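You operate a simulated robot arm through the tools that you are given. There is no shell and no other tool. Be economical: measure what you need, move in short steps, check, and stop when the job is done.

You are at the controls of a simulated robot arm. One attempt, no reset.

Task
The cover's bead has a gap: run it round again and set the cover on the steel mat.
Fine: the cover lies on the rubber disc; wind back to START first; grey arm back over the dish; the red knob stays at THICK. Where these are worked on the way, their far stop is far enough and under half their travel is too little: grey arm.

Only the result counts: the job must be done as asked and must still hold three seconds after the hand-in. Knocking over, shifting, dropping, spilling or breaking anything else fails it. A push-on lid holds only when it is set on centred and level and pressed home; a screw cap is set on level and turned clockwise until tight.

Robot
A 7-joint arm with a two-finger parallel gripper, fixed in place. Base frame: the origin is at the foot of the arm, x ahead of it, y to its left, z up; the work surface is at about z = 0. Units: cm, rad, N and s.
With the tool pointing down near the work surface it reaches from about 22 to 58 cm from the base axis. Its first joint turns from -1.152 to 1.152 rad. Payload 2.5 kg.
The tool frame sits at the grasp point between the pads (the TCP): z along the fingers, y along the line on which they close. The tips reach 2.3 cm beyond it. The gripper opens to 9.4 cm. The fingers are 3.8 cm wide and 1 cm thick; the gripper's body (5.4 by 9.6 cm) begins 3.9 cm behind the TCP.
Orientation is that of the tool frame in the base frame, as a unit quaternion [w, x, y, z]. With the fingers straight down and closing along the base's y, the tool's x points along the base's -x, its y along +y and its z along -z.

Tools
- The arm moves only by the tool arm_command. Its argument "deltas" is a list of rows, each a list of 7 numbers: the finger opening in cm, from 0 to 9.4, then the shift along the tool's x, y, z in cm, then the turn, a rotation vector about the tool's x, y, z in rad. In form: [[claw, dx, dy, dz, rx, ry, rz], ...]. A call has 1 to 20 rows; each row is the pose to reach, as a shift and turn from the pose commanded when the call began, along the tool's axes at that moment. A row lasts 0.2 s, in which the tool goes at most 5 cm and 0.15 rad; a call with a longer step from one row to the next is refused whole, and so is a gripper value outside its range. A pose out of reach is approached as far as the arm can. The call stops where the force on the tool passes 50 N (or 10 N more than at its start, if that is more) or the arm is blocked; 0.2 s more then pass. The fingers move at their own pace (about 10.8 cm/s each) and stop on an object; they squeeze with about 41 N. The grip force told is the motor's: it shows also when the fingers shut on nothing. Time passes only in rows, and 0.2 s behind the last, so rows that repeat a pose let the fingers close. It gives the time, the measured TCP pose, the force on the tool (base axes), the opening and the grip force at its end, in the units of the frame above (readings bear some noise), with the torque about the TCP (base axes, N m) and any sound that the robot's microphone picked up.
- Cameras (640 x 400 px; columns grow to the right, rows downward): "scene" is fixed at [10.04, -38.9, 55.43]; the picture's right is [0.92, -0.38, 0.00], its down [-0.19, -0.46, -0.87] and it looks along [0.33, 0.80, -0.50] (base axes); focal length 288 px, centre (320, 200). "wrist" rides on the gripper at [8.6, 1.6, -7.4] in the tool frame; the picture's right is [-0.18, 0.98, 0.00], its down [-0.58, -0.11, -0.81] and it looks along [-0.79, -0.15, 0.59] (tool axes); focal length 243 px, centre (320, 200). There is no depth. A picture from a camera that has moved, and an enlarged one, comes with that camera's place and axes in the base frame and with its lens. The place of the scene camera against the robot may be out by one fixed shift of up to 1.2 cm in any direction.
- camera(camera): a new picture of that camera. It takes no simulated time.
- zoom(camera, box): a new picture of the part [left, top, right, bottom] of that camera's present view, enlarged. It takes no simulated time.
- job_done(): hands the job in; it is judged then, once.

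Work in short steps. Places have to be worked out from the pictures, the camera data and where the tool is seen: move nearer, look again, correct. Check each grasp and each placing, and mend what went wrong. You have 120 turns and 68 pictures in all, those below and enlarged ones among them. Open the gripper and draw the arm clear of the work before you hand the job in, unless the task says otherwise; then end with one line.

The tools are called after "Call:" as a command line: name --pt "numbers of a row" for each row, then --argument value for the rest, lists and objects as JSON in quotes. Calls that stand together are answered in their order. arm_command: Moves the arm, as the interface text tells. Its arguments: {"type":"object","properties":{"deltas":{"type":"array"}},"required":["deltas"]} The other tools are called the same way: camera (camera) takes a picture; zoom (camera, box) takes an enlarged picture of a part of a camera's view; job_done () hands the job in.

At the start:

```text
time: 0.0
eef_pos: [32.85, -5.91, 40.16]
ee_rot: [-0.001, -0.001, 1.0, 0.0]
ft_force: [-0.1, -0.5, -0.1]
torque: [-0.04, 0.0, 0.01]
grip_width: 9.4
finger_force: 0.1
```

scene: 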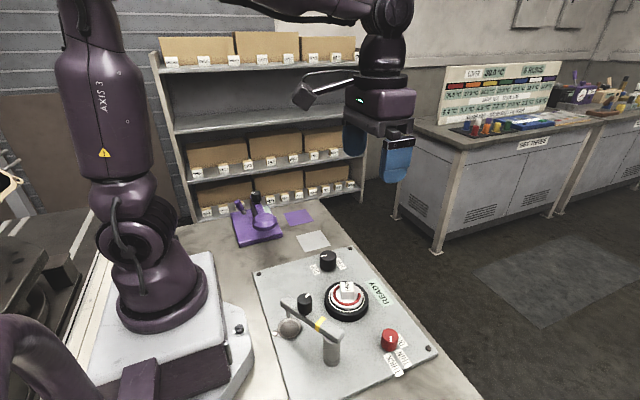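
wrist: 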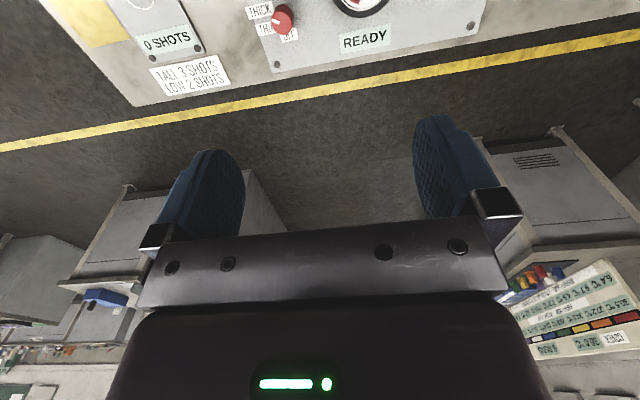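

I'll look closely at the work panel first.

Call:
zoom --camera "scene" --box '[240, 230, 448, 400]'

Call:
zoom --camera "scene" --box '[210, 170, 360, 264]'

Call:
zoom --camera "wrist" --box '[40, 0, 500, 110]'

```text
2.35 times, centred on (344, 315) of scene
camera zoom: at [10.04, -38.9, 55.43], right [0.92, -0.38, 0.0], down [-0.19, -0.46, -0.87], along [0.33, 0.8, -0.5], focal length 678 px, centre (264, -71)
```

zoom: 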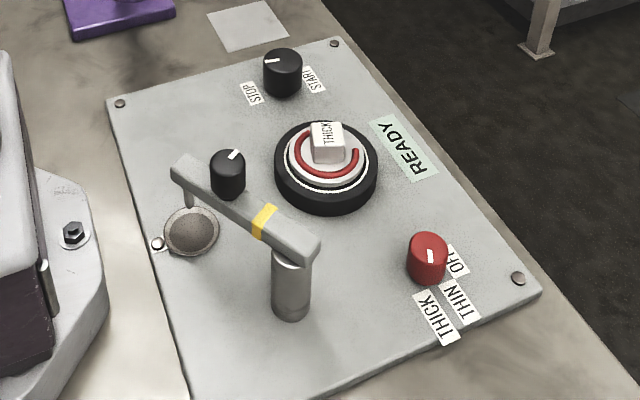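

```text
4.26 times, centred on (285, 217) of scene
camera zoom: at [10.04, -38.9, 55.43], right [0.92, -0.38, 0.0], down [-0.19, -0.46, -0.87], along [0.33, 0.8, -0.5], focal length 1226 px, centre (469, 128)
```

zoom: 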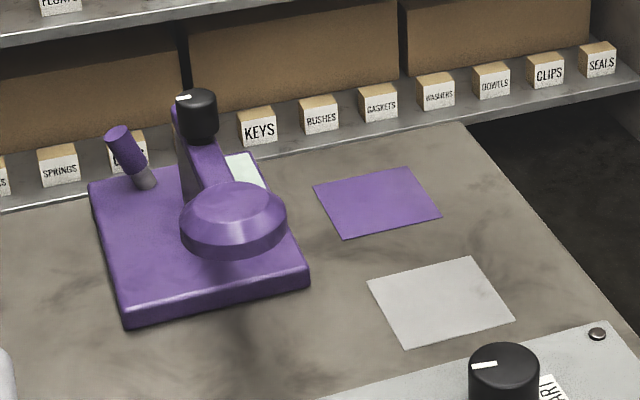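

```text
1.39 times, centred on (270, 55) of wrist
camera zoom: at [24.03, -4.35, 47.58], right [0.18, 0.98, 0.0], down [0.58, -0.11, 0.81], along [0.79, -0.15, -0.59], focal length 338 px, centre (390, 402)
```

zoom: 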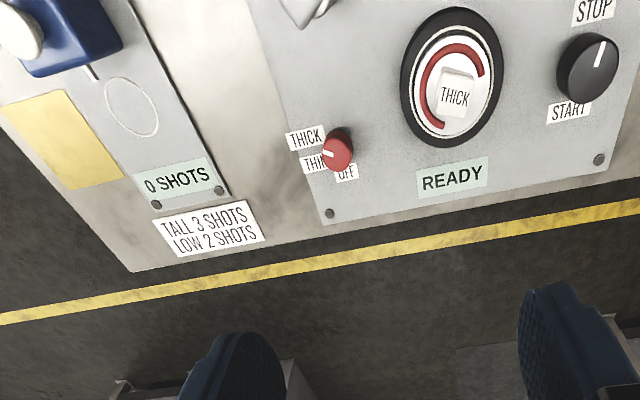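

I'll move back a bit and tilt so the wrist camera looks down onto the panel.

Call:
arm_command --pt "9.4 2 0 0 0 0.12 0" --pt "9.4 4 0 0 0 0.24 0" --pt "9.4 6 0 0 0 0.36 0" --pt "9.4 6 0 0 0 0.48 0" --pt "9.4 6 0 0 0 0.5 0" --pt "9.4 6 0 0 0 0.5 0"

Call:
camera --camera "wrist"

```text
time: 1.4
eef_pos: [26.64, -5.96, 40.28]
ee_rot: [-0.248, 0.0, 0.969, 0.0]
ft_force: [0.0, 0.9, 0.5]
torque: [-0.02, -0.01, -0.01]
grip_width: 9.42
finger_force: 0.0
```

```text
62 pictures are left
camera wrist: at [22.6, -4.41, 50.91], right [0.16, 0.98, -0.09], down [0.9, -0.11, 0.43], along [0.41, -0.15, -0.9], focal length 243 px, centre (320, 200)
```

wrist: 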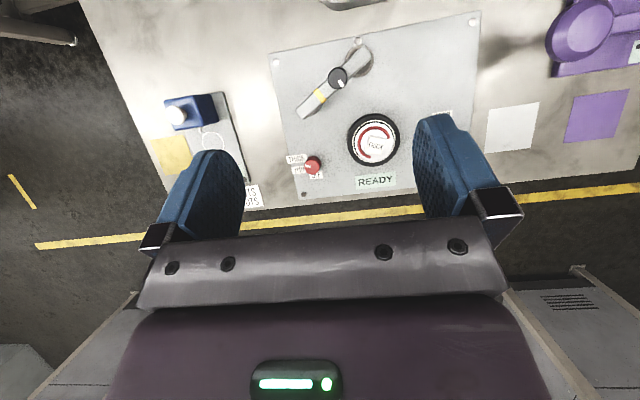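

Call:
zoom --camera "wrist" --box '[260, 0, 500, 210]'

Call:
zoom --camera "scene" --box '[268, 270, 418, 385]'

Call:
zoom --camera "wrist" --box '[480, 0, 640, 160]'

```text
1.90 times, centred on (380, 105) of wrist
camera zoom: at [22.6, -4.41, 50.91], right [0.16, 0.98, -0.09], down [0.9, -0.11, 0.43], along [0.41, -0.15, -0.9], focal length 462 px, centre (206, 381)
```

zoom: 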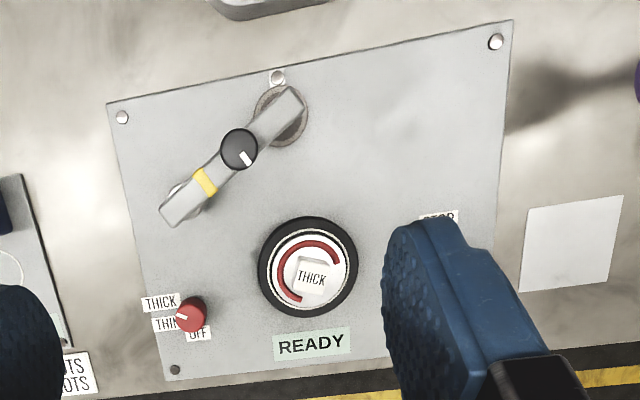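

```text
3.48 times, centred on (343, 328) of scene
camera zoom: at [10.04, -38.9, 55.43], right [0.92, -0.38, 0.0], down [-0.19, -0.46, -0.87], along [0.33, 0.8, -0.5], focal length 1002 px, centre (240, -244)
```

zoom: 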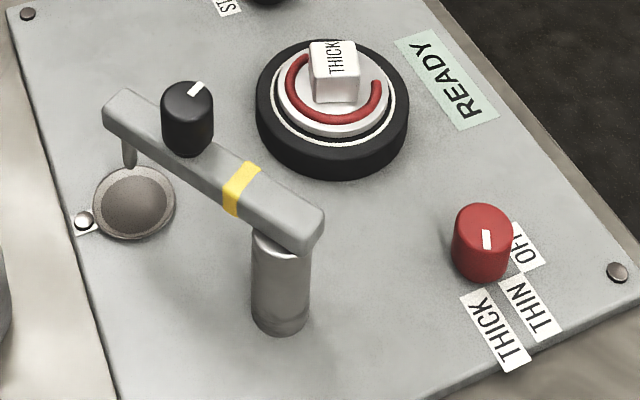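

```text
2.50 times, centred on (560, 80) of wrist
camera zoom: at [22.6, -4.41, 50.91], right [0.16, 0.98, -0.09], down [0.9, -0.11, 0.43], along [0.41, -0.15, -0.9], focal length 606 px, centre (-280, 500)
```

zoom: 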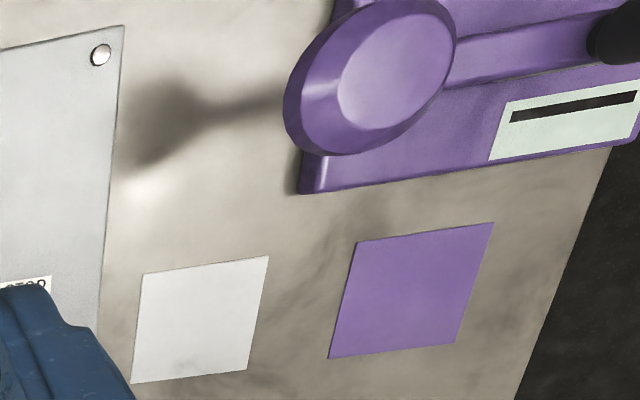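

Look closer at the START/STOP knob and the turntable.

Call:
arm_command --pt "9.4 -1.4 3 2.6 0 0 0" --pt "9.4 -2.8 6 5.2 0 0 0" --pt "9.4 -4.2 9 7.8 0 0 0" --pt "9.4 -5.6 12 10.4 0 0 0" --pt "9.4 -7.2 15 13.2 0 0 0" --pt "9.4 -7.2 15 13.2 0 0 0"

Call:
camera --camera "wrist"

```text
time: 2.8
eef_pos: [26.77, 8.92, 24.88]
ee_rot: [-0.248, 0.0, 0.969, -0.001]
ft_force: [0.6, 0.7, 0.2]
torque: [0.04, -0.01, -0.04]
grip_width: 9.43
finger_force: 0.1
```

```text
58 pictures are left
camera wrist: at [22.65, 10.65, 35.58], right [0.16, 0.98, -0.09], down [0.9, -0.11, 0.43], along [0.41, -0.15, -0.9], focal length 243 px, centre (320, 200)
```

wrist: 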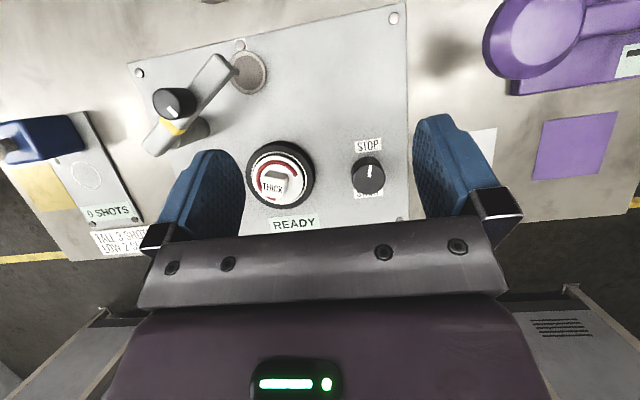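

Call:
zoom --camera "wrist" --box '[230, 120, 410, 240]'

Call:
zoom --camera "wrist" --box '[130, 30, 290, 170]'

```text
3.33 times, centred on (320, 180) of wrist
camera zoom: at [22.65, 10.65, 35.58], right [0.16, 0.98, -0.09], down [0.9, -0.11, 0.43], along [0.41, -0.15, -0.9], focal length 809 px, centre (320, 267)
```

zoom: 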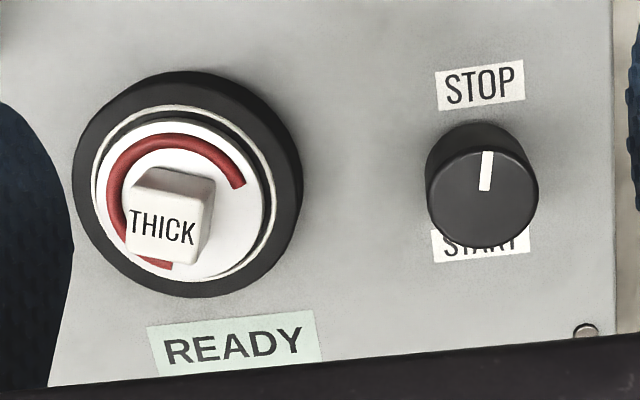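

```text
2.86 times, centred on (210, 100) of wrist
camera zoom: at [22.65, 10.65, 35.58], right [0.16, 0.98, -0.09], down [0.9, -0.11, 0.43], along [0.41, -0.15, -0.9], focal length 693 px, centre (634, 486)
```

zoom: 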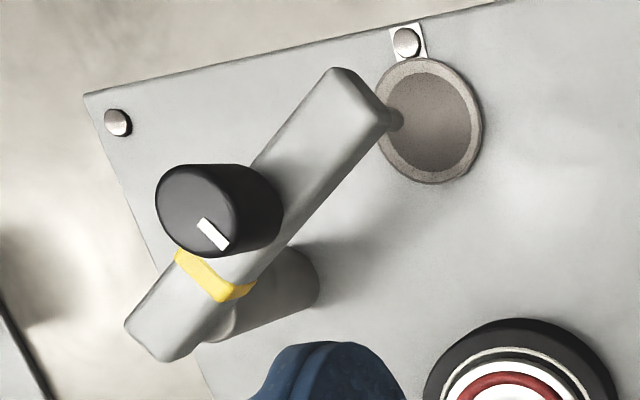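

The START/STOP knob points at STOP (toward the base), near (34.3, 12.5), top around z 4.5. I go straight-down above it to verify.

Call:
arm_command --pt "9.4 -2.9 0.9 1.5 0 -0.125 0" --pt "9.4 -5.8 1.8 3 0 -0.25 0" --pt "9.4 -8.7 2.7 4.5 0 -0.375 0" --pt "9.4 -11.7 3.6 6 0 -0.5 0" --pt "9.4 -11.7 3.6 6 0 -0.5 0"

Call:
camera --camera "wrist"

Call:
camera --camera "scene"

```text
time: 4.0
eef_pos: [33.96, 12.37, 14.39]
ee_rot: [0.002, -0.001, 1.0, 0.0]
ft_force: [0.2, -0.6, 0.2]
torque: [0.0, 0.02, -0.02]
grip_width: 9.4
finger_force: 0.1
```

```text
55 pictures are left
camera wrist: at [25.27, 13.98, 21.82], right [0.18, 0.98, 0.0], down [0.58, -0.11, 0.81], along [0.79, -0.15, -0.59], focal length 243 px, centre (320, 200)
```

wrist: 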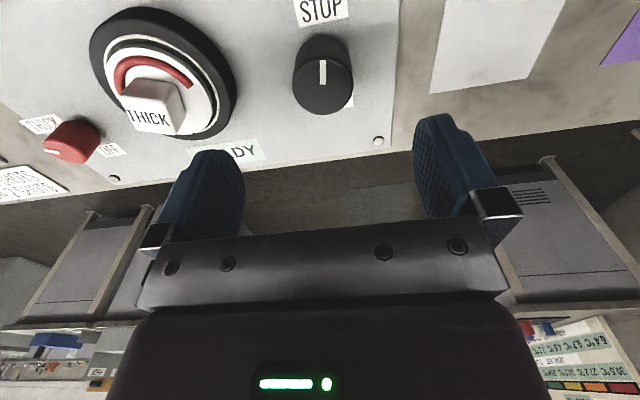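

```text
54 pictures are left
```

scene: 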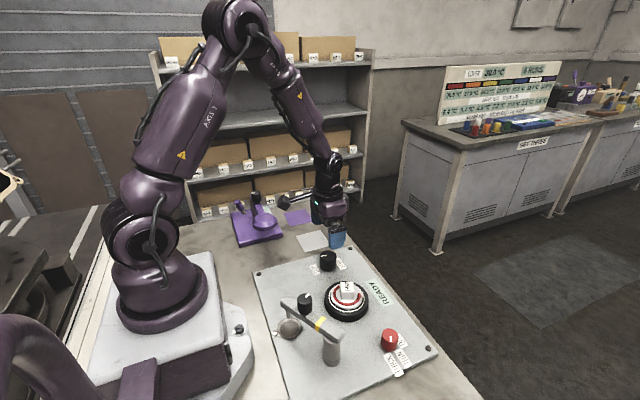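

Knob centre ≈ (34.1, 12.45). Descend and grip it.

Call:
arm_command --pt "8 -0.2 0.05 4 0 0 0" --pt "8 -0.2 0.05 7.5 0 0 0" --pt "8 -0.2 0.05 9.5 0 0 0" --pt "8 -0.2 0.05 10.3 0 0 0" --pt "4 -0.2 0.05 10.3 0 0 0" --pt "3 -0.2 0.05 10.3 0 0 0" --pt "3 -0.2 0.05 10.3 0 0 0"

Call:
zoom --camera "wrist" --box '[100, 0, 540, 220]'

```text
time: 5.6
eef_pos: [34.38, 12.46, 3.87]
ee_rot: [0.0, 0.001, 1.0, -0.001]
ft_force: [2.0, -11.6, -5.6]
torque: [0.5, -0.22, 0.07]
grip_width: 4.29
finger_force: 44.9
```

```text
1.45 times, centred on (320, 110) of wrist
camera zoom: at [25.55, 14.14, 11.35], right [0.19, 0.98, 0.0], down [0.58, -0.11, 0.81], along [0.79, -0.15, -0.59], focal length 353 px, centre (320, 331)
```

zoom: 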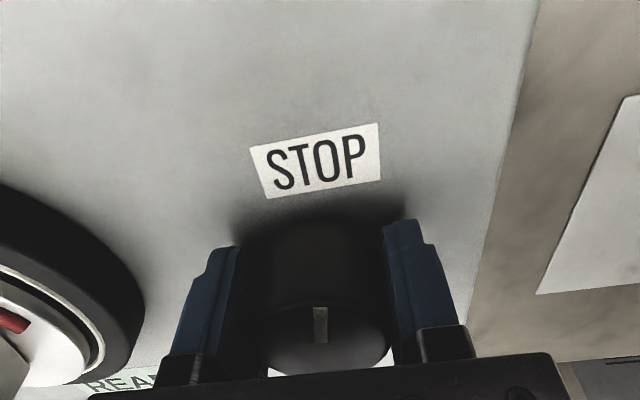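

Gripped (4.29 cm). I ease off the side load and try turning one way (counter-clockwise from above).

Call:
arm_command --pt "3 0 -0.1 0 0 0 0" --pt "3 0 -0.1 0 0 0 -0.1" --pt "3 0 -0.1 0 0 0 -0.2" --pt "3 0 -0.1 0 0 0 -0.3" --pt "3 0 -0.1 0 0 0 -0.4" --pt "3 0 -0.1 0 0 0 -0.4"

Call:
zoom --camera "wrist" --box '[0, 0, 540, 270]'

```text
time: 7.0
eef_pos: [34.3, 12.43, 3.85]
ee_rot: [-0.001, -0.199, 0.98, -0.002]
ft_force: [-0.5, -20.3, -19.2]
torque: [1.01, -0.29, -0.06]
grip_width: 4.31
finger_force: 44.7
```

```text
1.19 times, centred on (270, 135) of wrist
camera zoom: at [25.64, 10.56, 11.38], right [-0.21, 0.98, 0.0], down [0.58, 0.13, 0.8], along [0.79, 0.17, -0.59], focal length 288 px, centre (379, 277)
```

zoom: 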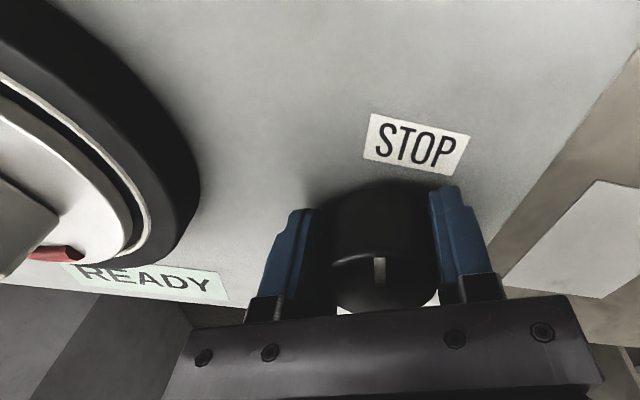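

The knob turns freely with the gripper. I relieve the load and turn on.

Call:
arm_command --pt "3 0.08 -0.18 0.15 0 0 0" --pt "3 0.08 -0.18 0.15 0 0 -0.12" --pt "3 0.08 -0.18 0.15 0 0 -0.24" --pt "3 0.08 -0.18 0.15 0 0 -0.36" --pt "3 0.08 -0.18 0.15 0 0 -0.48" --pt "3 0.08 -0.18 0.15 0 0 -0.6" --pt "3 0.08 -0.18 0.15 0 0 -0.6"

Call:
zoom --camera "scene" --box '[280, 230, 420, 350]'

```text
time: 8.6
eef_pos: [34.49, 12.58, 3.79]
ee_rot: [0.003, -0.481, 0.877, 0.0]
ft_force: [1.5, -1.5, 34.7]
torque: [0.06, 1.39, -0.01]
grip_width: 4.24
finger_force: 45.1
```

```text
3.33 times, centred on (350, 290) of scene
camera zoom: at [10.03, -38.9, 55.43], right [0.92, -0.38, 0.0], down [-0.19, -0.46, -0.87], along [0.33, 0.8, -0.5], focal length 961 px, centre (220, -100)
```

zoom: 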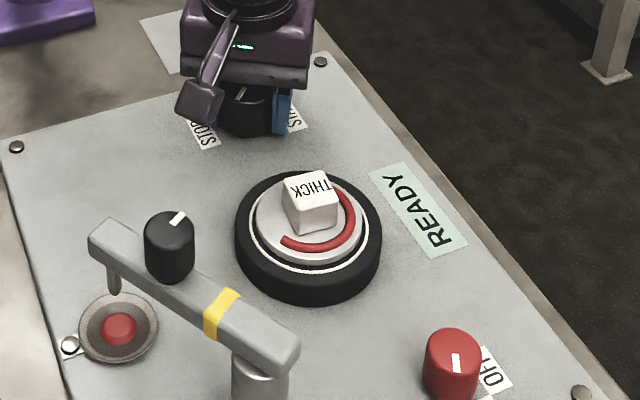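

The disc turns with the knob. z load is up now; I raise slightly and continue turning.

Call:
arm_command --pt "3 0 0 -0.12 0 0 0" --pt "3 0 0 -0.12 0 0 -0.12" --pt "3 0 0 -0.12 0 0 -0.24" --pt "3 0 0 -0.12 0 0 -0.36" --pt "3 0 0 -0.12 0 0 -0.48" --pt "3 0 0 -0.12 0 0 -0.6" --pt "3 0 0 -0.12 0 0 -0.6"

```text
time: 9.9
eef_pos: [34.57, 12.44, 3.7]
ee_rot: [0.004, -0.685, 0.728, 0.0]
ft_force: [5.5, -0.2, -3.2]
torque: [0.22, 1.59, 0.0]
grip_width: 4.23
finger_force: 44.7
stopped in row 6: the force on the tool passed its limit at 51 N (the readings are from after the stop); the commanded pose is now the measured one
```

Call:
arm_command --pt "3 0 0 0 0 0 -0.1" --pt "3 0 0 0 0 0 -0.2" --pt "3 0 0 0 0 0 -0.3" --pt "3 0 0 0 0 0 -0.3"

Call:
zoom --camera "scene" --box '[280, 230, 420, 350]'

```text
time: 10.9
eef_pos: [34.48, 12.46, 3.67]
ee_rot: [-0.004, 0.788, -0.616, 0.001]
ft_force: [18.5, 5.7, -31.0]
torque: [0.0, 1.8, 0.02]
grip_width: 4.25
finger_force: 45.4
```

```text
3.33 times, centred on (350, 290) of scene
camera zoom: at [10.05, -38.9, 55.43], right [0.92, -0.38, 0.0], down [-0.19, -0.46, -0.87], along [0.33, 0.8, -0.5], focal length 961 px, centre (220, -100)
```

zoom: 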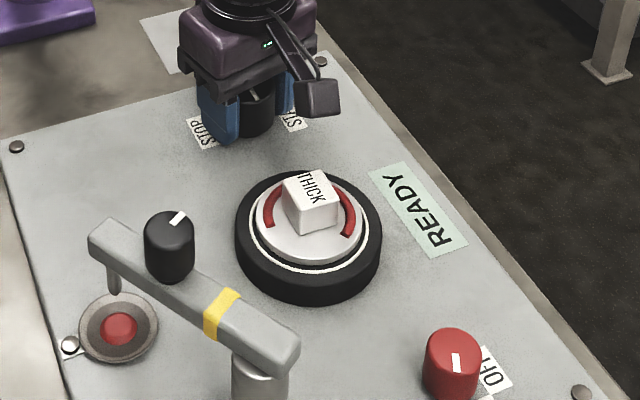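

Half way round. Relieve loads and continue.

Call:
arm_command --pt "3 0.03 -0.12 0.12 0 0 0" --pt "3 0.03 -0.12 0.12 0 0 -0.1" --pt "3 0.03 -0.12 0.12 0 0 -0.2" --pt "3 0.03 -0.12 0.12 0 0 -0.3" --pt "3 0.03 -0.12 0.12 0 0 -0.4" --pt "3 0.03 -0.12 0.12 0 0 -0.5" --pt "3 0.03 -0.12 0.12 0 0 -0.5"

```text
time: 12.5
eef_pos: [34.6, 12.46, 3.61]
ee_rot: [-0.003, 0.916, -0.401, 0.001]
ft_force: [-19.2, 2.4, 35.4]
torque: [-1.18, 1.1, 0.03]
grip_width: 4.25
finger_force: 44.8
```

Call:
arm_command --pt "3 -0.07 0.07 -0.12 0 0 0" --pt "3 -0.07 0.07 -0.12 0 0 -0.1" --pt "3 -0.07 0.07 -0.12 0 0 -0.2" --pt "3 -0.07 0.07 -0.12 0 0 -0.3" --pt "3 -0.07 0.07 -0.12 0 0 -0.4" --pt "3 -0.07 0.07 -0.12 0 0 -0.5" --pt "3 -0.07 0.07 -0.12 0 0 -0.5"

Call:
zoom --camera "scene" --box '[280, 230, 420, 350]'

```text
time: 14.1
eef_pos: [34.5, 12.4, 3.72]
ee_rot: [-0.002, 0.987, -0.163, 0.003]
ft_force: [17.1, 9.1, -28.9]
torque: [-1.37, 0.9, 0.05]
grip_width: 4.25
finger_force: 44.9
```

```text
3.33 times, centred on (350, 290) of scene
camera zoom: at [10.05, -38.9, 55.43], right [0.92, -0.38, 0.0], down [-0.19, -0.46, -0.87], along [0.33, 0.8, -0.5], focal length 961 px, centre (220, -100)
```

zoom: 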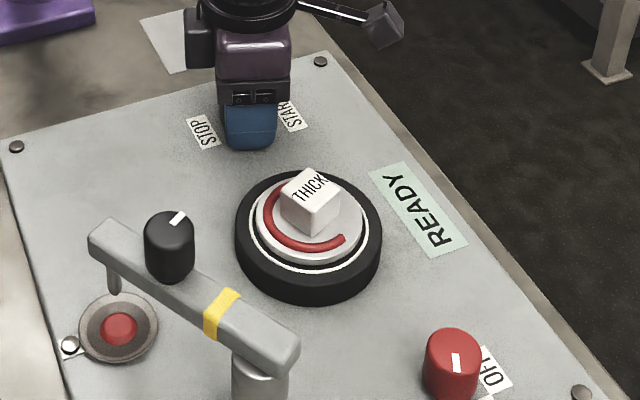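

Call:
arm_command --pt "3 0.08 0 0.06 0 0 0" --pt "3 0.08 0 0.06 0 0 -0.1" --pt "3 0.08 0 0.06 0 0 -0.2" --pt "3 0.08 0 0.06 0 0 -0.3" --pt "3 0.08 0 0.06 0 0 -0.4" --pt "3 0.08 0 0.06 0 0 -0.4"

Call:
zoom --camera "wrist" --box '[160, 60, 480, 260]'

```text
time: 15.5
eef_pos: [34.5, 12.59, 3.63]
ee_rot: [-0.002, 0.999, 0.036, 0.002]
ft_force: [-21.3, -1.8, 33.3]
torque: [-1.4, -0.03, -0.01]
grip_width: 4.26
finger_force: 45.4
```

```text
2.00 times, centred on (320, 160) of wrist
camera zoom: at [43.17, 11.49, 11.22], right [-0.11, -0.99, 0.0], down [-0.59, 0.06, 0.8], along [-0.8, 0.09, -0.59], focal length 485 px, centre (320, 280)
```

zoom: 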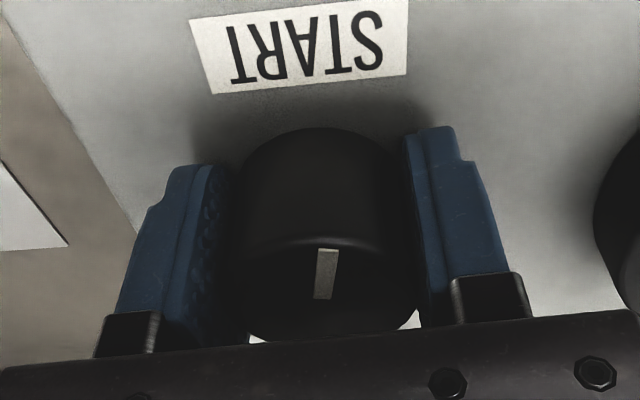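

No stop felt yet at 3.2 rad. I relieve loads and turn a little more to feel for the START stop.

Call:
arm_command --pt "3 -0.08 0 -0.12 0 0 0" --pt "3 -0.08 0 -0.12 0 0 -0.08" --pt "3 -0.08 0 -0.12 0 0 -0.16" --pt "3 -0.08 0 -0.12 0 0 -0.16"

Call:
zoom --camera "wrist" --box '[160, 60, 480, 260]'

Call:
zoom --camera "scene" --box '[280, 230, 420, 350]'

```text
time: 16.5
eef_pos: [34.58, 12.58, 3.8]
ee_rot: [-0.003, 0.993, 0.117, 0.003]
ft_force: [8.1, 17.1, -36.4]
torque: [-1.62, -0.45, -0.01]
grip_width: 4.26
finger_force: 45.2
```

```text
2.00 times, centred on (320, 160) of wrist
camera zoom: at [43.17, 12.87, 11.36], right [0.05, -1.0, -0.01], down [-0.6, -0.03, 0.8], along [-0.8, -0.03, -0.6], focal length 485 px, centre (320, 280)
```

zoom: 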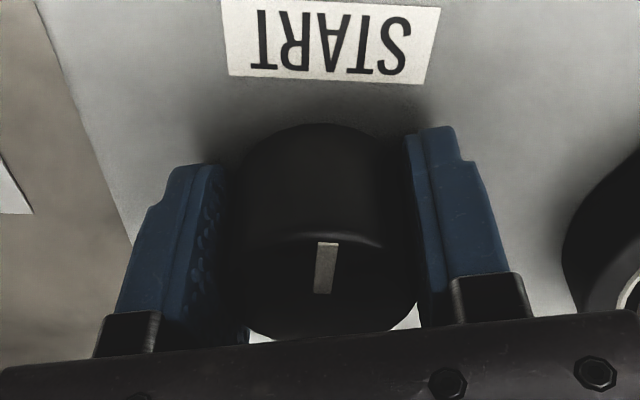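

```text
3.33 times, centred on (350, 290) of scene
camera zoom: at [10.05, -38.89, 55.43], right [0.92, -0.38, 0.0], down [-0.19, -0.46, -0.87], along [0.33, 0.8, -0.5], focal length 961 px, centre (220, -100)
```

zoom: 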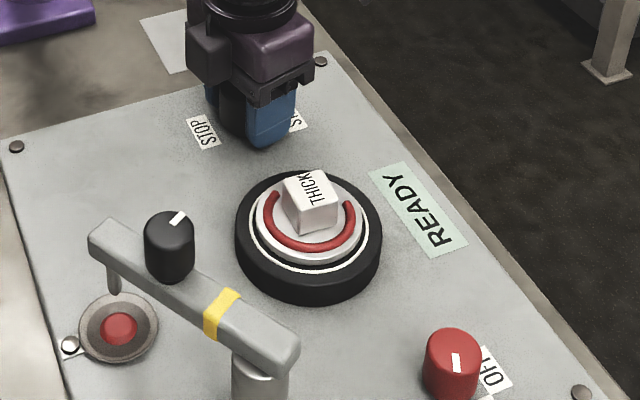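

Still free. One more small increment to find the stop.

Call:
arm_command --pt "3 0 0 0.1 0 0 0" --pt "3 0 0 0.1 0 0 -0.08" --pt "3 0 0 0.1 0 0 -0.16" --pt "3 0 0 0.1 0 0 -0.24" --pt "3 0 0 0.1 0 0 -0.24"

Call:
zoom --camera "wrist" --box '[160, 60, 480, 260]'

```text
time: 17.7
eef_pos: [34.64, 12.55, 3.96]
ee_rot: [-0.003, 0.972, 0.234, 0.006]
ft_force: [-2.9, 20.2, 9.4]
torque: [-0.97, -0.12, -0.92]
grip_width: 4.36
finger_force: 45.5
```

```text
2.00 times, centred on (320, 160) of wrist
camera zoom: at [42.88, 14.99, 11.47], right [0.28, -0.96, -0.01], down [-0.57, -0.17, 0.8], along [-0.77, -0.22, -0.6], focal length 485 px, centre (320, 280)
```

zoom: 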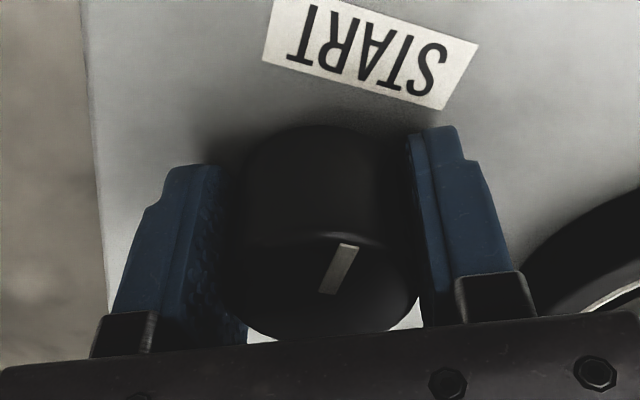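

Torque −0.92 and the pointer slipping: that's the START stop. Release and rise.

Call:
arm_command --pt "6 0 0 0 0 0 0" --pt "8 0 0 0 0 0 0" --pt "8 0 0 -4 0 0 0.1" --pt "8 0 0 -8 0 0 0.22" --pt "8 0 0 -12 0 0 0.34" --pt "8 0 0 -16 0 0 0.46" --pt "8 0 0 -18 0 0 0.6" --pt "8 0 0 -18 0 0 0.6"

Call:
zoom --camera "scene" --box '[270, 230, 430, 390]'

```text
time: 19.5
eef_pos: [34.25, 12.53, 21.69]
ee_rot: [-0.002, 0.998, -0.066, 0.002]
ft_force: [0.0, -0.8, 0.2]
torque: [-0.01, 0.0, 0.01]
grip_width: 7.99
finger_force: 0.0
```

```text
2.50 times, centred on (350, 310) of scene
camera zoom: at [10.04, -38.9, 55.43], right [0.92, -0.38, 0.0], down [-0.19, -0.46, -0.87], along [0.33, 0.8, -0.5], focal length 721 px, centre (245, -75)
```

zoom: 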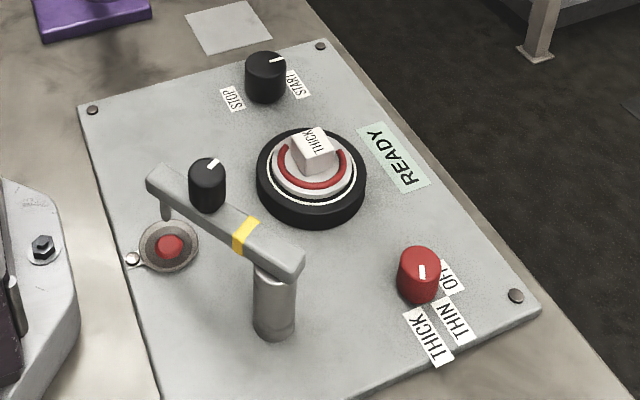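

Knob shows START. Now go above the black handle on the grey arm, near (21.5, −5.1), turning the gripper.

Call:
arm_command --pt "8 -0.86 1.6 0 0 0 0.142" --pt "8 -1.72 3.2 0 0 0 0.284" --pt "8 -2.6 4.8 0 0 0 0.426" --pt "8 -3.4 6.4 0 0 0 0.568" --pt "8 -4.3 8.0 0 0 0 0.71" --pt "8 -5.15 9.6 0 0 0 0.852" --pt "8 -6.0 11.2 0 0 0 0.994" --pt "8 -6.9 12.8 0 0 0 1.136" --pt "8 -7.7 14.4 0 0 0 1.278" --pt "8 -8.6 16 0 0 0 1.42" --pt "8 -9.45 17.6 0 0 0 1.562" --pt "8 -10.3 19.1 0 0 0 1.7" --pt "8 -10.3 19.1 0 0 0 1.7"

Call:
camera --camera "wrist"

Call:
zoom --camera "scene" --box '[230, 200, 430, 390]'

```text
time: 22.3
eef_pos: [21.61, -5.22, 21.44]
ee_rot: [0.004, -0.609, 0.793, 0.001]
ft_force: [-0.5, 0.0, 0.1]
torque: [0.01, 0.0, 0.01]
grip_width: 8.01
finger_force: 0.0
```

```text
43 pictures are left
camera wrist: at [17.72, -13.21, 28.88], right [-0.9, 0.43, 0.0], down [0.25, 0.53, 0.81], along [0.35, 0.73, -0.59], focal length 243 px, centre (320, 200)
```

wrist: 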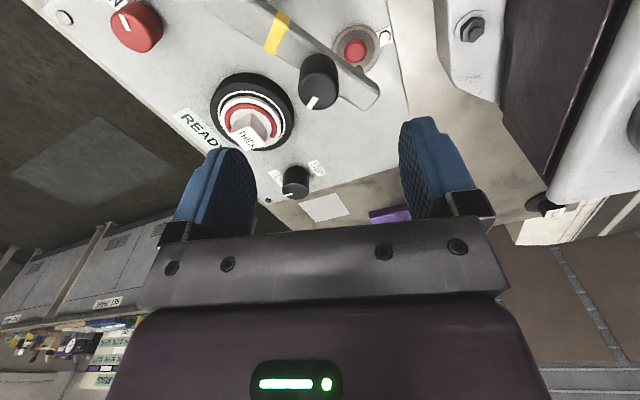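

```text
2.11 times, centred on (330, 295) of scene
camera zoom: at [10.04, -38.9, 55.43], right [0.92, -0.38, 0.0], down [-0.19, -0.46, -0.87], along [0.33, 0.8, -0.5], focal length 607 px, centre (299, 0)
```

zoom: 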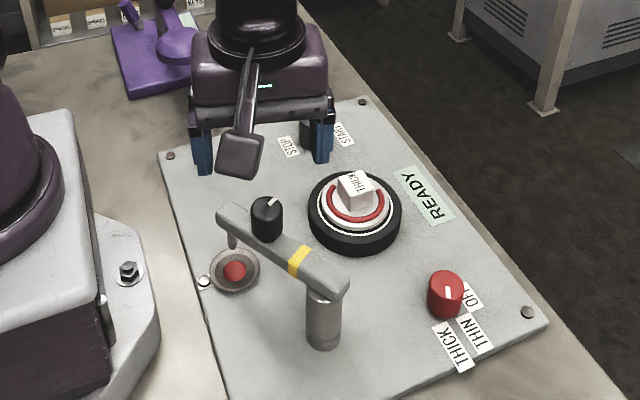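

Handle ≈ (21.7, −4.9), top ≈ z 13.3. Descend and grip it.

Call:
arm_command --pt "7 -0.3 0 4 0 0 0" --pt "7 -0.3 0 6 0 0 0" --pt "7 -0.3 0 7.5 0 0 0" --pt "7 -0.3 0 8.9 0 0 0" --pt "7 -0.3 0 8.9 0 0 0"

Call:
zoom --camera "wrist" --box '[100, 0, 540, 275]'

Call:
zoom --camera "scene" --box '[240, 240, 400, 380]'

```text
time: 23.5
eef_pos: [21.86, -4.91, 12.51]
ee_rot: [0.003, -0.611, 0.792, 0.0]
ft_force: [-0.8, 1.6, 13.9]
torque: [0.41, 0.47, -0.07]
grip_width: 7.05
finger_force: 0.7
out of reach, approached as far as the arm can: row 2
```

```text
1.45 times, centred on (320, 138) of wrist
camera zoom: at [17.93, -13.01, 19.93], right [-0.9, 0.43, 0.0], down [0.25, 0.53, 0.81], along [0.35, 0.73, -0.59], focal length 353 px, centre (320, 291)
```

zoom: 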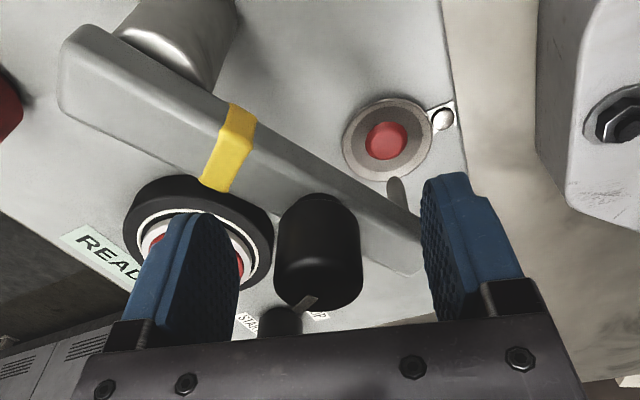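

```text
2.86 times, centred on (320, 310) of scene
camera zoom: at [10.04, -38.9, 55.43], right [0.92, -0.38, 0.0], down [-0.19, -0.46, -0.87], along [0.33, 0.8, -0.5], focal length 824 px, centre (320, -114)
```

zoom: 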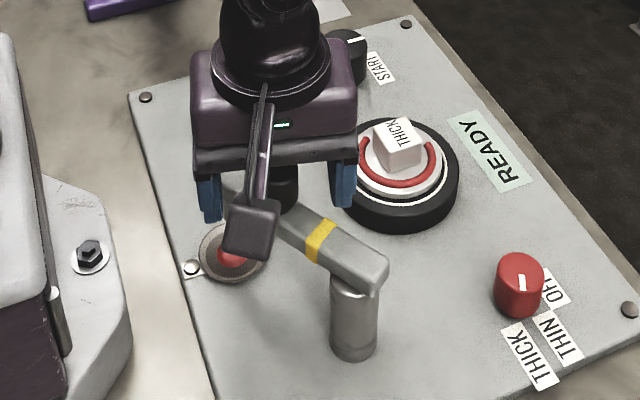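

Slight touch on the bar; lift 0.4 and close on the handle.

Call:
arm_command --pt "7 0 0 -0.4 0 0 0" --pt "4 0 0 -0.4 0 0 0" --pt "2 0 0 -0.4 0 0 0" --pt "2 0 0 -0.4 0 0 0"

Call:
zoom --camera "wrist" --box '[100, 0, 540, 275]'

```text
time: 24.5
eef_pos: [22.03, -4.93, 12.83]
ee_rot: [0.003, -0.611, 0.792, 0.0]
ft_force: [0.8, 2.3, -0.8]
torque: [0.18, 0.51, 0.09]
grip_width: 2.68
finger_force: 44.9
```

```text
1.45 times, centred on (320, 138) of wrist
camera zoom: at [18.0, -12.89, 20.34], right [-0.9, 0.43, 0.0], down [0.25, 0.53, 0.81], along [0.35, 0.73, -0.59], focal length 353 px, centre (320, 291)
```

zoom: 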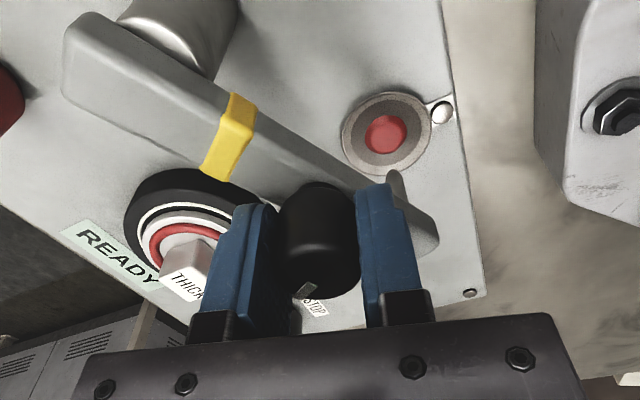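

Firm on the handle (2.68 cm). Swing it clockwise about the pillar (≈(24.9, −10.35)), first 0.5 rad.

Call:
arm_command --pt "2 -0.39 -0.47 -0.4 0 0 0.1" --pt "2 -0.73 -0.98 -0.4 0 0 0.2" --pt "2 -1.03 -1.51 -0.4 0 0 0.3" --pt "2 -1.26 -2.08 -0.4 0 0 0.4" --pt "2 -1.44 -2.66 -0.4 0 0 0.5" --pt "2 -1.44 -2.66 -0.4 0 0 0.5"

Call:
zoom --camera "scene" --box '[240, 240, 400, 380]'

```text
time: 25.9
eef_pos: [24.64, -3.95, 13.45]
ee_rot: [0.003, -0.396, 0.918, 0.004]
ft_force: [2.4, 24.5, -32.8]
torque: [0.13, -0.27, 0.22]
grip_width: 2.73
finger_force: 45.0
```

```text
2.86 times, centred on (320, 310) of scene
camera zoom: at [10.05, -38.9, 55.43], right [0.92, -0.38, 0.0], down [-0.19, -0.46, -0.87], along [0.33, 0.8, -0.5], focal length 824 px, centre (320, -114)
```

zoom: 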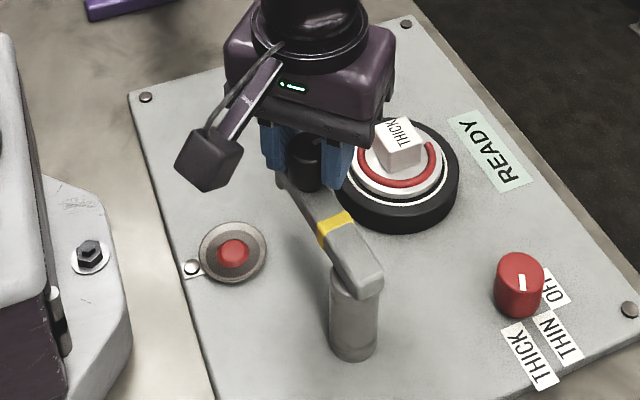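

The arm swings along. Lower a bit and continue another 0.5 rad.

Call:
arm_command --pt "2 -0.11 0.1 0.35 0 0 0" --pt "2 -0.53 -0.35 0.35 0 0 0.1" --pt "2 -0.9 -0.84 0.35 0 0 0.2" --pt "2 -1.22 -1.36 0.35 0 0 0.3" --pt "2 -1.48 -1.91 0.35 0 0 0.4" --pt "2 -1.7 -2.49 0.35 0 0 0.5" --pt "2 -1.7 -2.49 0.35 0 0 0.5"

Call:
zoom --camera "scene" --box '[260, 240, 420, 380]'

```text
time: 27.5
eef_pos: [27.8, -4.69, 13.18]
ee_rot: [0.005, -0.153, 0.988, 0.0]
ft_force: [2.4, -21.6, 29.9]
torque: [-0.3, -0.36, 0.62]
grip_width: 2.72
finger_force: 45.3
```

```text
2.86 times, centred on (340, 310) of scene
camera zoom: at [10.03, -38.9, 55.44], right [0.92, -0.38, 0.0], down [-0.19, -0.46, -0.87], along [0.33, 0.8, -0.5], focal length 824 px, centre (263, -114)
```

zoom: 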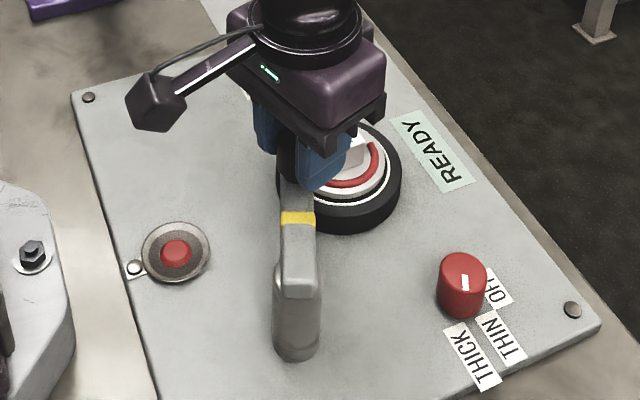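

Call:
arm_command --pt "2 0.05 -0.14 -0.12 0 0 0" --pt "2 -0.16 -0.37 -0.12 0 0 0.05" --pt "2 -0.36 -0.61 -0.12 0 0 0.1" --pt "2 -0.55 -0.86 -0.12 0 0 0.15" --pt "2 -0.73 -1.1 -0.12 0 0 0.2" --pt "2 -0.89 -1.37 -0.12 0 0 0.25" --pt "2 -1.04 -1.64 -0.12 0 0 0.3" --pt "2 -1.04 -1.64 -0.12 0 0 0.3"

Call:
zoom --camera "scene" --box '[260, 240, 420, 380]'

Call:
zoom --camera "wrist" --box '[100, 0, 540, 275]'

```text
time: 29.3
eef_pos: [29.21, -5.72, 13.21]
ee_rot: [0.003, -0.008, 1.0, 0.004]
ft_force: [14.7, 25.6, -33.7]
torque: [-0.3, -0.19, 0.06]
grip_width: 2.74
finger_force: 45.0
```

```text
2.86 times, centred on (340, 310) of scene
camera zoom: at [10.05, -38.9, 55.43], right [0.92, -0.38, 0.0], down [-0.19, -0.46, -0.87], along [0.33, 0.8, -0.5], focal length 824 px, centre (263, -114)
```

zoom: 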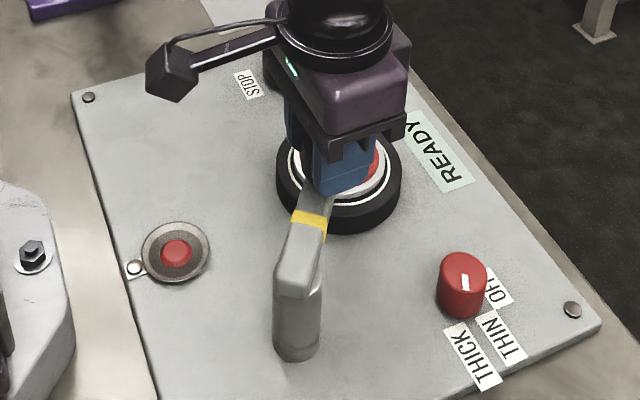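

```text
1.45 times, centred on (320, 138) of wrist
camera zoom: at [20.43, -4.27, 20.77], right [0.17, 0.99, 0.01], down [0.58, -0.11, 0.81], along [0.8, -0.13, -0.59], focal length 353 px, centre (320, 291)
```

zoom: 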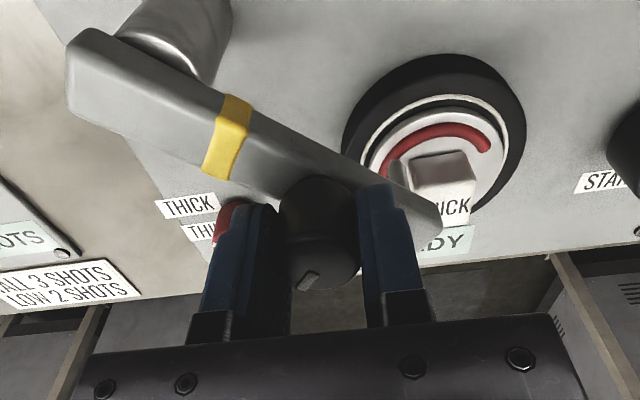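

Nozzle is over the left part of the cover ring. Continue until the far stop is felt.

Call:
arm_command --pt "2 -0.1 0.12 0.13 0 0 0" --pt "2 -0.32 -0.07 0.13 0 0 0.05" --pt "2 -0.53 -0.3 0.13 0 0 0.1" --pt "2 -0.71 -0.54 0.13 0 0 0.15" --pt "2 -0.9 -0.79 0.13 0 0 0.2" --pt "2 -0.9 -0.79 0.13 0 0 0.2"

Call:
zoom --camera "wrist" --box '[100, 0, 540, 275]'

```text
time: 30.3
eef_pos: [29.58, -5.84, 13.07]
ee_rot: [-0.005, 0.054, 0.999, 0.006]
ft_force: [-4.8, 3.1, 3.5]
torque: [-0.85, -0.45, 0.33]
grip_width: 2.74
finger_force: 45.2
stopped in row 4: the force on the tool passed its limit at 55 N (the readings are from after the stop); the commanded pose is now the measured one
```

```text
1.45 times, centred on (320, 138) of wrist
camera zoom: at [21.08, -3.33, 20.67], right [0.29, 0.96, 0.01], down [0.57, -0.18, 0.8], along [0.77, -0.23, -0.6], focal length 353 px, centre (320, 291)
```

zoom: 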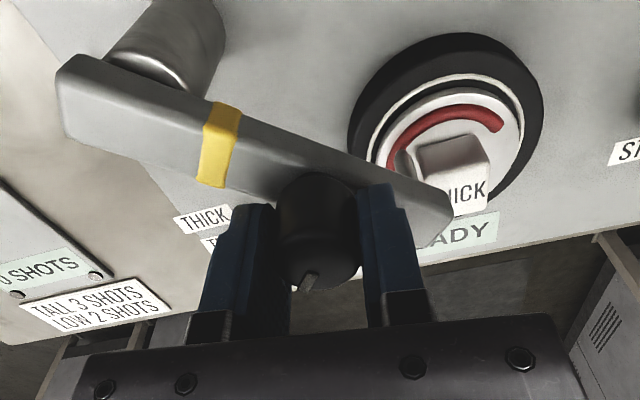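

The gripper rotated but the arm didn't follow: far stop reached. Release and rise.

Call:
arm_command --pt "4 0 0 0 0 0 0" --pt "6 0 0 0 0 0 0" --pt "6 0 0 -3 0 0 0" --pt "6 0 0 -7 0 0 0" --pt "7 0 0 -10 0 0 0" --pt "7 0 0 -10 0 0 0"

Call:
camera --camera "wrist"

Call:
zoom --camera "scene" --box '[260, 240, 420, 380]'

```text
time: 31.7
eef_pos: [29.67, -5.92, 23.15]
ee_rot: [-0.005, 0.056, 0.998, 0.006]
ft_force: [-1.2, -0.1, -0.8]
torque: [0.0, -0.01, 0.03]
grip_width: 7.01
finger_force: 0.1
```

```text
33 pictures are left
camera wrist: at [21.27, -3.37, 30.75], right [0.29, 0.96, 0.01], down [0.57, -0.18, 0.8], along [0.77, -0.23, -0.6], focal length 243 px, centre (320, 200)
```

wrist: 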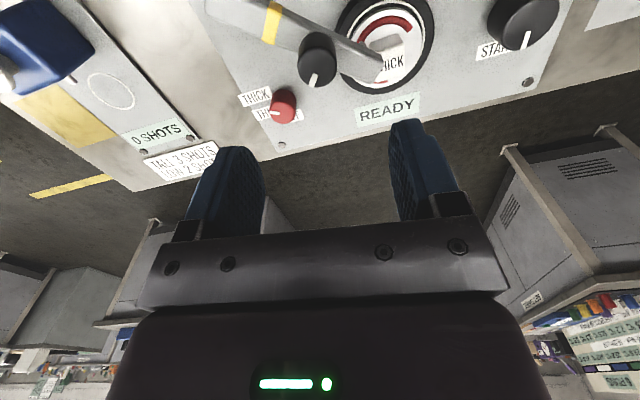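

```text
2.86 times, centred on (340, 310) of scene
camera zoom: at [10.04, -38.9, 55.43], right [0.92, -0.38, 0.0], down [-0.19, -0.46, -0.87], along [0.33, 0.8, -0.5], focal length 824 px, centre (263, -114)
```

zoom: 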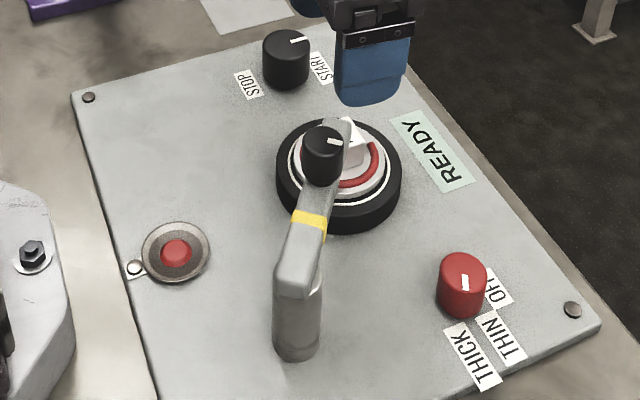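

Now to the START/STOP knob, turning the gripper CCW on the way so it can wind clockwise afterwards.

Call:
arm_command --pt "7 -0.2 1.6 0 0 0 -0.14" --pt "7 -0.4 3.2 0 0 0 -0.28" --pt "7 -0.6 4.8 0 0 0 -0.42" --pt "7 -0.8 6.4 0 0 0 -0.56" --pt "7 -1.0 8.0 0 0 0 -0.7" --pt "7 -1.3 9.6 0 0 0 -0.84" --pt "7 -1.6 11.2 0 0 0 -0.98" --pt "7 -1.8 12.8 0 0 0 -1.12" --pt "7 -2.1 14.4 0 0 0 -1.26" --pt "7 -2.3 16 0 0 0 -1.4" --pt "7 -2.5 17.6 2 0 0 -1.54" --pt "7 -2.74 18.85 5 0 0 -1.68" --pt "7 -2.74 18.85 8.15 0 0 -1.8" --pt "7 -2.74 18.85 8.15 0 0 -1.8"

Call:
arm_command --pt "8 0 0 0 0 0 -0.14" --pt "8 0 0 0 0 0 -0.28" --pt "8 0 0 0 0 0 -0.42" --pt "8 0 0 0 0 0 -0.56" --pt "8 0 0 0 0 0 -0.7" --pt "8 0 0 0 0 0 -0.84" --pt "8 0 0 0 0 0 -0.98" --pt "8 0 0 0 0 0 -1.12" --pt "8 0 0 0 0 0 -1.26" --pt "8 0 0 0 0 0 -1.4" --pt "8 0 0 0 0 0 -1.54" --pt "8 0 0 0 0 0 -1.66" --pt "8 0 0 0 0 0 -1.66"

Call:
camera --camera "wrist"

```text
time: 34.7
eef_pos: [34.36, 12.32, 15.19]
ee_rot: [-0.002, 0.749, -0.663, -0.008]
ft_force: [0.4, -0.1, 1.0]
torque: [-0.03, -0.03, 0.01]
grip_width: 6.99
finger_force: 0.0
```

```text
time: 37.5
eef_pos: [34.39, 12.73, 15.08]
ee_rot: [-0.007, 0.995, 0.104, -0.003]
ft_force: [1.5, 1.1, 0.7]
torque: [-0.01, -0.02, 0.02]
grip_width: 8.04
finger_force: 0.1
```

```text
31 pictures are left
camera wrist: at [43.13, 12.75, 22.55], right [0.02, -1.0, -0.01], down [-0.58, -0.02, 0.81], along [-0.81, -0.01, -0.58], focal length 243 px, centre (320, 200)
```

wrist: 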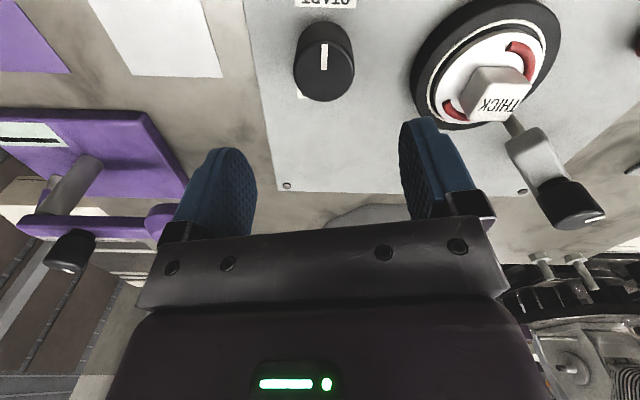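

Descend and grip the knob.

Call:
arm_command --pt "8 0.06 0.2 4 0 0 0" --pt "8 0.06 0.2 8 0 0 0" --pt "8 0.06 0.2 10.3 0 0 0" --pt "8 0.06 0.2 11.2 0 0 0" --pt "4 0.06 0.2 11.2 0 0 0" --pt "3 0.06 0.2 11.2 0 0 0" --pt "3 0.06 0.2 11.2 0 0 0"

```text
time: 39.1
eef_pos: [34.3, 12.53, 3.82]
ee_rot: [-0.003, 0.995, 0.103, -0.004]
ft_force: [7.7, -13.4, -10.3]
torque: [-1.52, -0.36, -0.01]
grip_width: 4.31
finger_force: 45.3
```

Call:
arm_command --pt "3 0.12 0.1 0.05 0 0 0" --pt "3 0.12 0.1 0.05 0 0 0.1" --pt "3 0.12 0.1 0.05 0 0 0.2" --pt "3 0.12 0.1 0.05 0 0 0.3" --pt "3 0.12 0.1 0.05 0 0 0.4" --pt "3 0.12 0.1 0.05 0 0 0.5" --pt "3 0.12 0.1 0.05 0 0 0.5"

Call:
zoom --camera "scene" --box '[280, 230, 420, 350]'

```text
time: 40.7
eef_pos: [34.38, 12.45, 3.85]
ee_rot: [-0.005, 0.989, -0.146, -0.007]
ft_force: [-6.8, -4.3, -6.5]
torque: [-1.38, 1.16, 0.01]
grip_width: 4.28
finger_force: 44.9
```

```text
3.33 times, centred on (350, 290) of scene
camera zoom: at [10.05, -38.9, 55.43], right [0.92, -0.38, 0.0], down [-0.19, -0.46, -0.87], along [0.33, 0.8, -0.5], focal length 961 px, centre (220, -100)
```

zoom: 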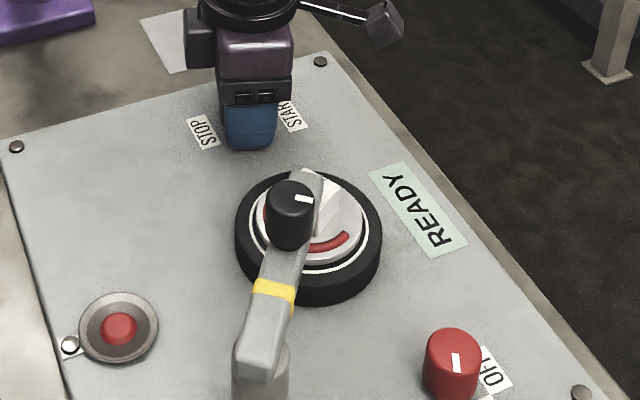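

Disc turning under the nozzle. Continue.

Call:
arm_command --pt "3 0 0 0 0 0 0.1" --pt "3 0 0 0 0 0 0.2" --pt "3 0 0 0 0 0 0.3" --pt "3 0 0 0 0 0 0.4" --pt "3 0 0 0 0 0 0.5" --pt "3 0 0 0 0 0 0.6" --pt "3 0 0 0 0 0 0.6"

```text
time: 42.3
eef_pos: [34.45, 12.57, 3.74]
ee_rot: [-0.005, 0.902, -0.432, -0.008]
ft_force: [-17.6, 4.2, 10.8]
torque: [-0.35, 0.52, -0.03]
grip_width: 4.27
finger_force: 45.1
```

Call:
arm_command --pt "3 -0.06 0.08 -0.03 0 0 0.1" --pt "3 -0.06 0.08 -0.03 0 0 0.2" --pt "3 -0.06 0.08 -0.03 0 0 0.3" --pt "3 -0.06 0.08 -0.03 0 0 0.4" --pt "3 -0.06 0.08 -0.03 0 0 0.5" --pt "3 -0.06 0.08 -0.03 0 0 0.6" --pt "3 -0.06 0.08 -0.03 0 0 0.6"

Call:
zoom --camera "scene" --box '[280, 230, 420, 350]'

```text
time: 43.9
eef_pos: [34.56, 12.45, 3.91]
ee_rot: [-0.003, 0.733, -0.68, -0.006]
ft_force: [11.9, 10.9, -37.3]
torque: [0.06, -1.27, -0.02]
grip_width: 4.26
finger_force: 45.0
```

```text
3.33 times, centred on (350, 290) of scene
camera zoom: at [10.05, -38.9, 55.43], right [0.92, -0.38, 0.0], down [-0.19, -0.46, -0.87], along [0.33, 0.8, -0.5], focal length 961 px, centre (220, -100)
```

zoom: 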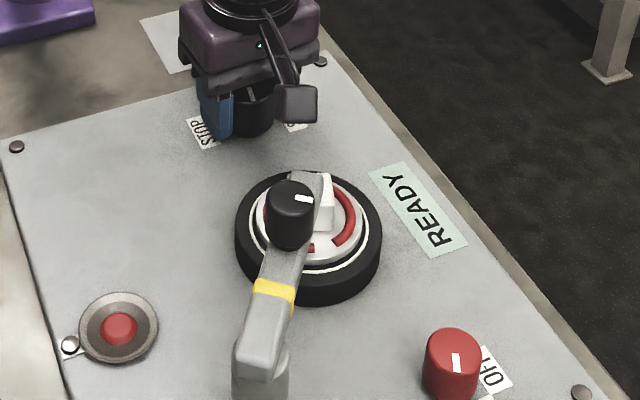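

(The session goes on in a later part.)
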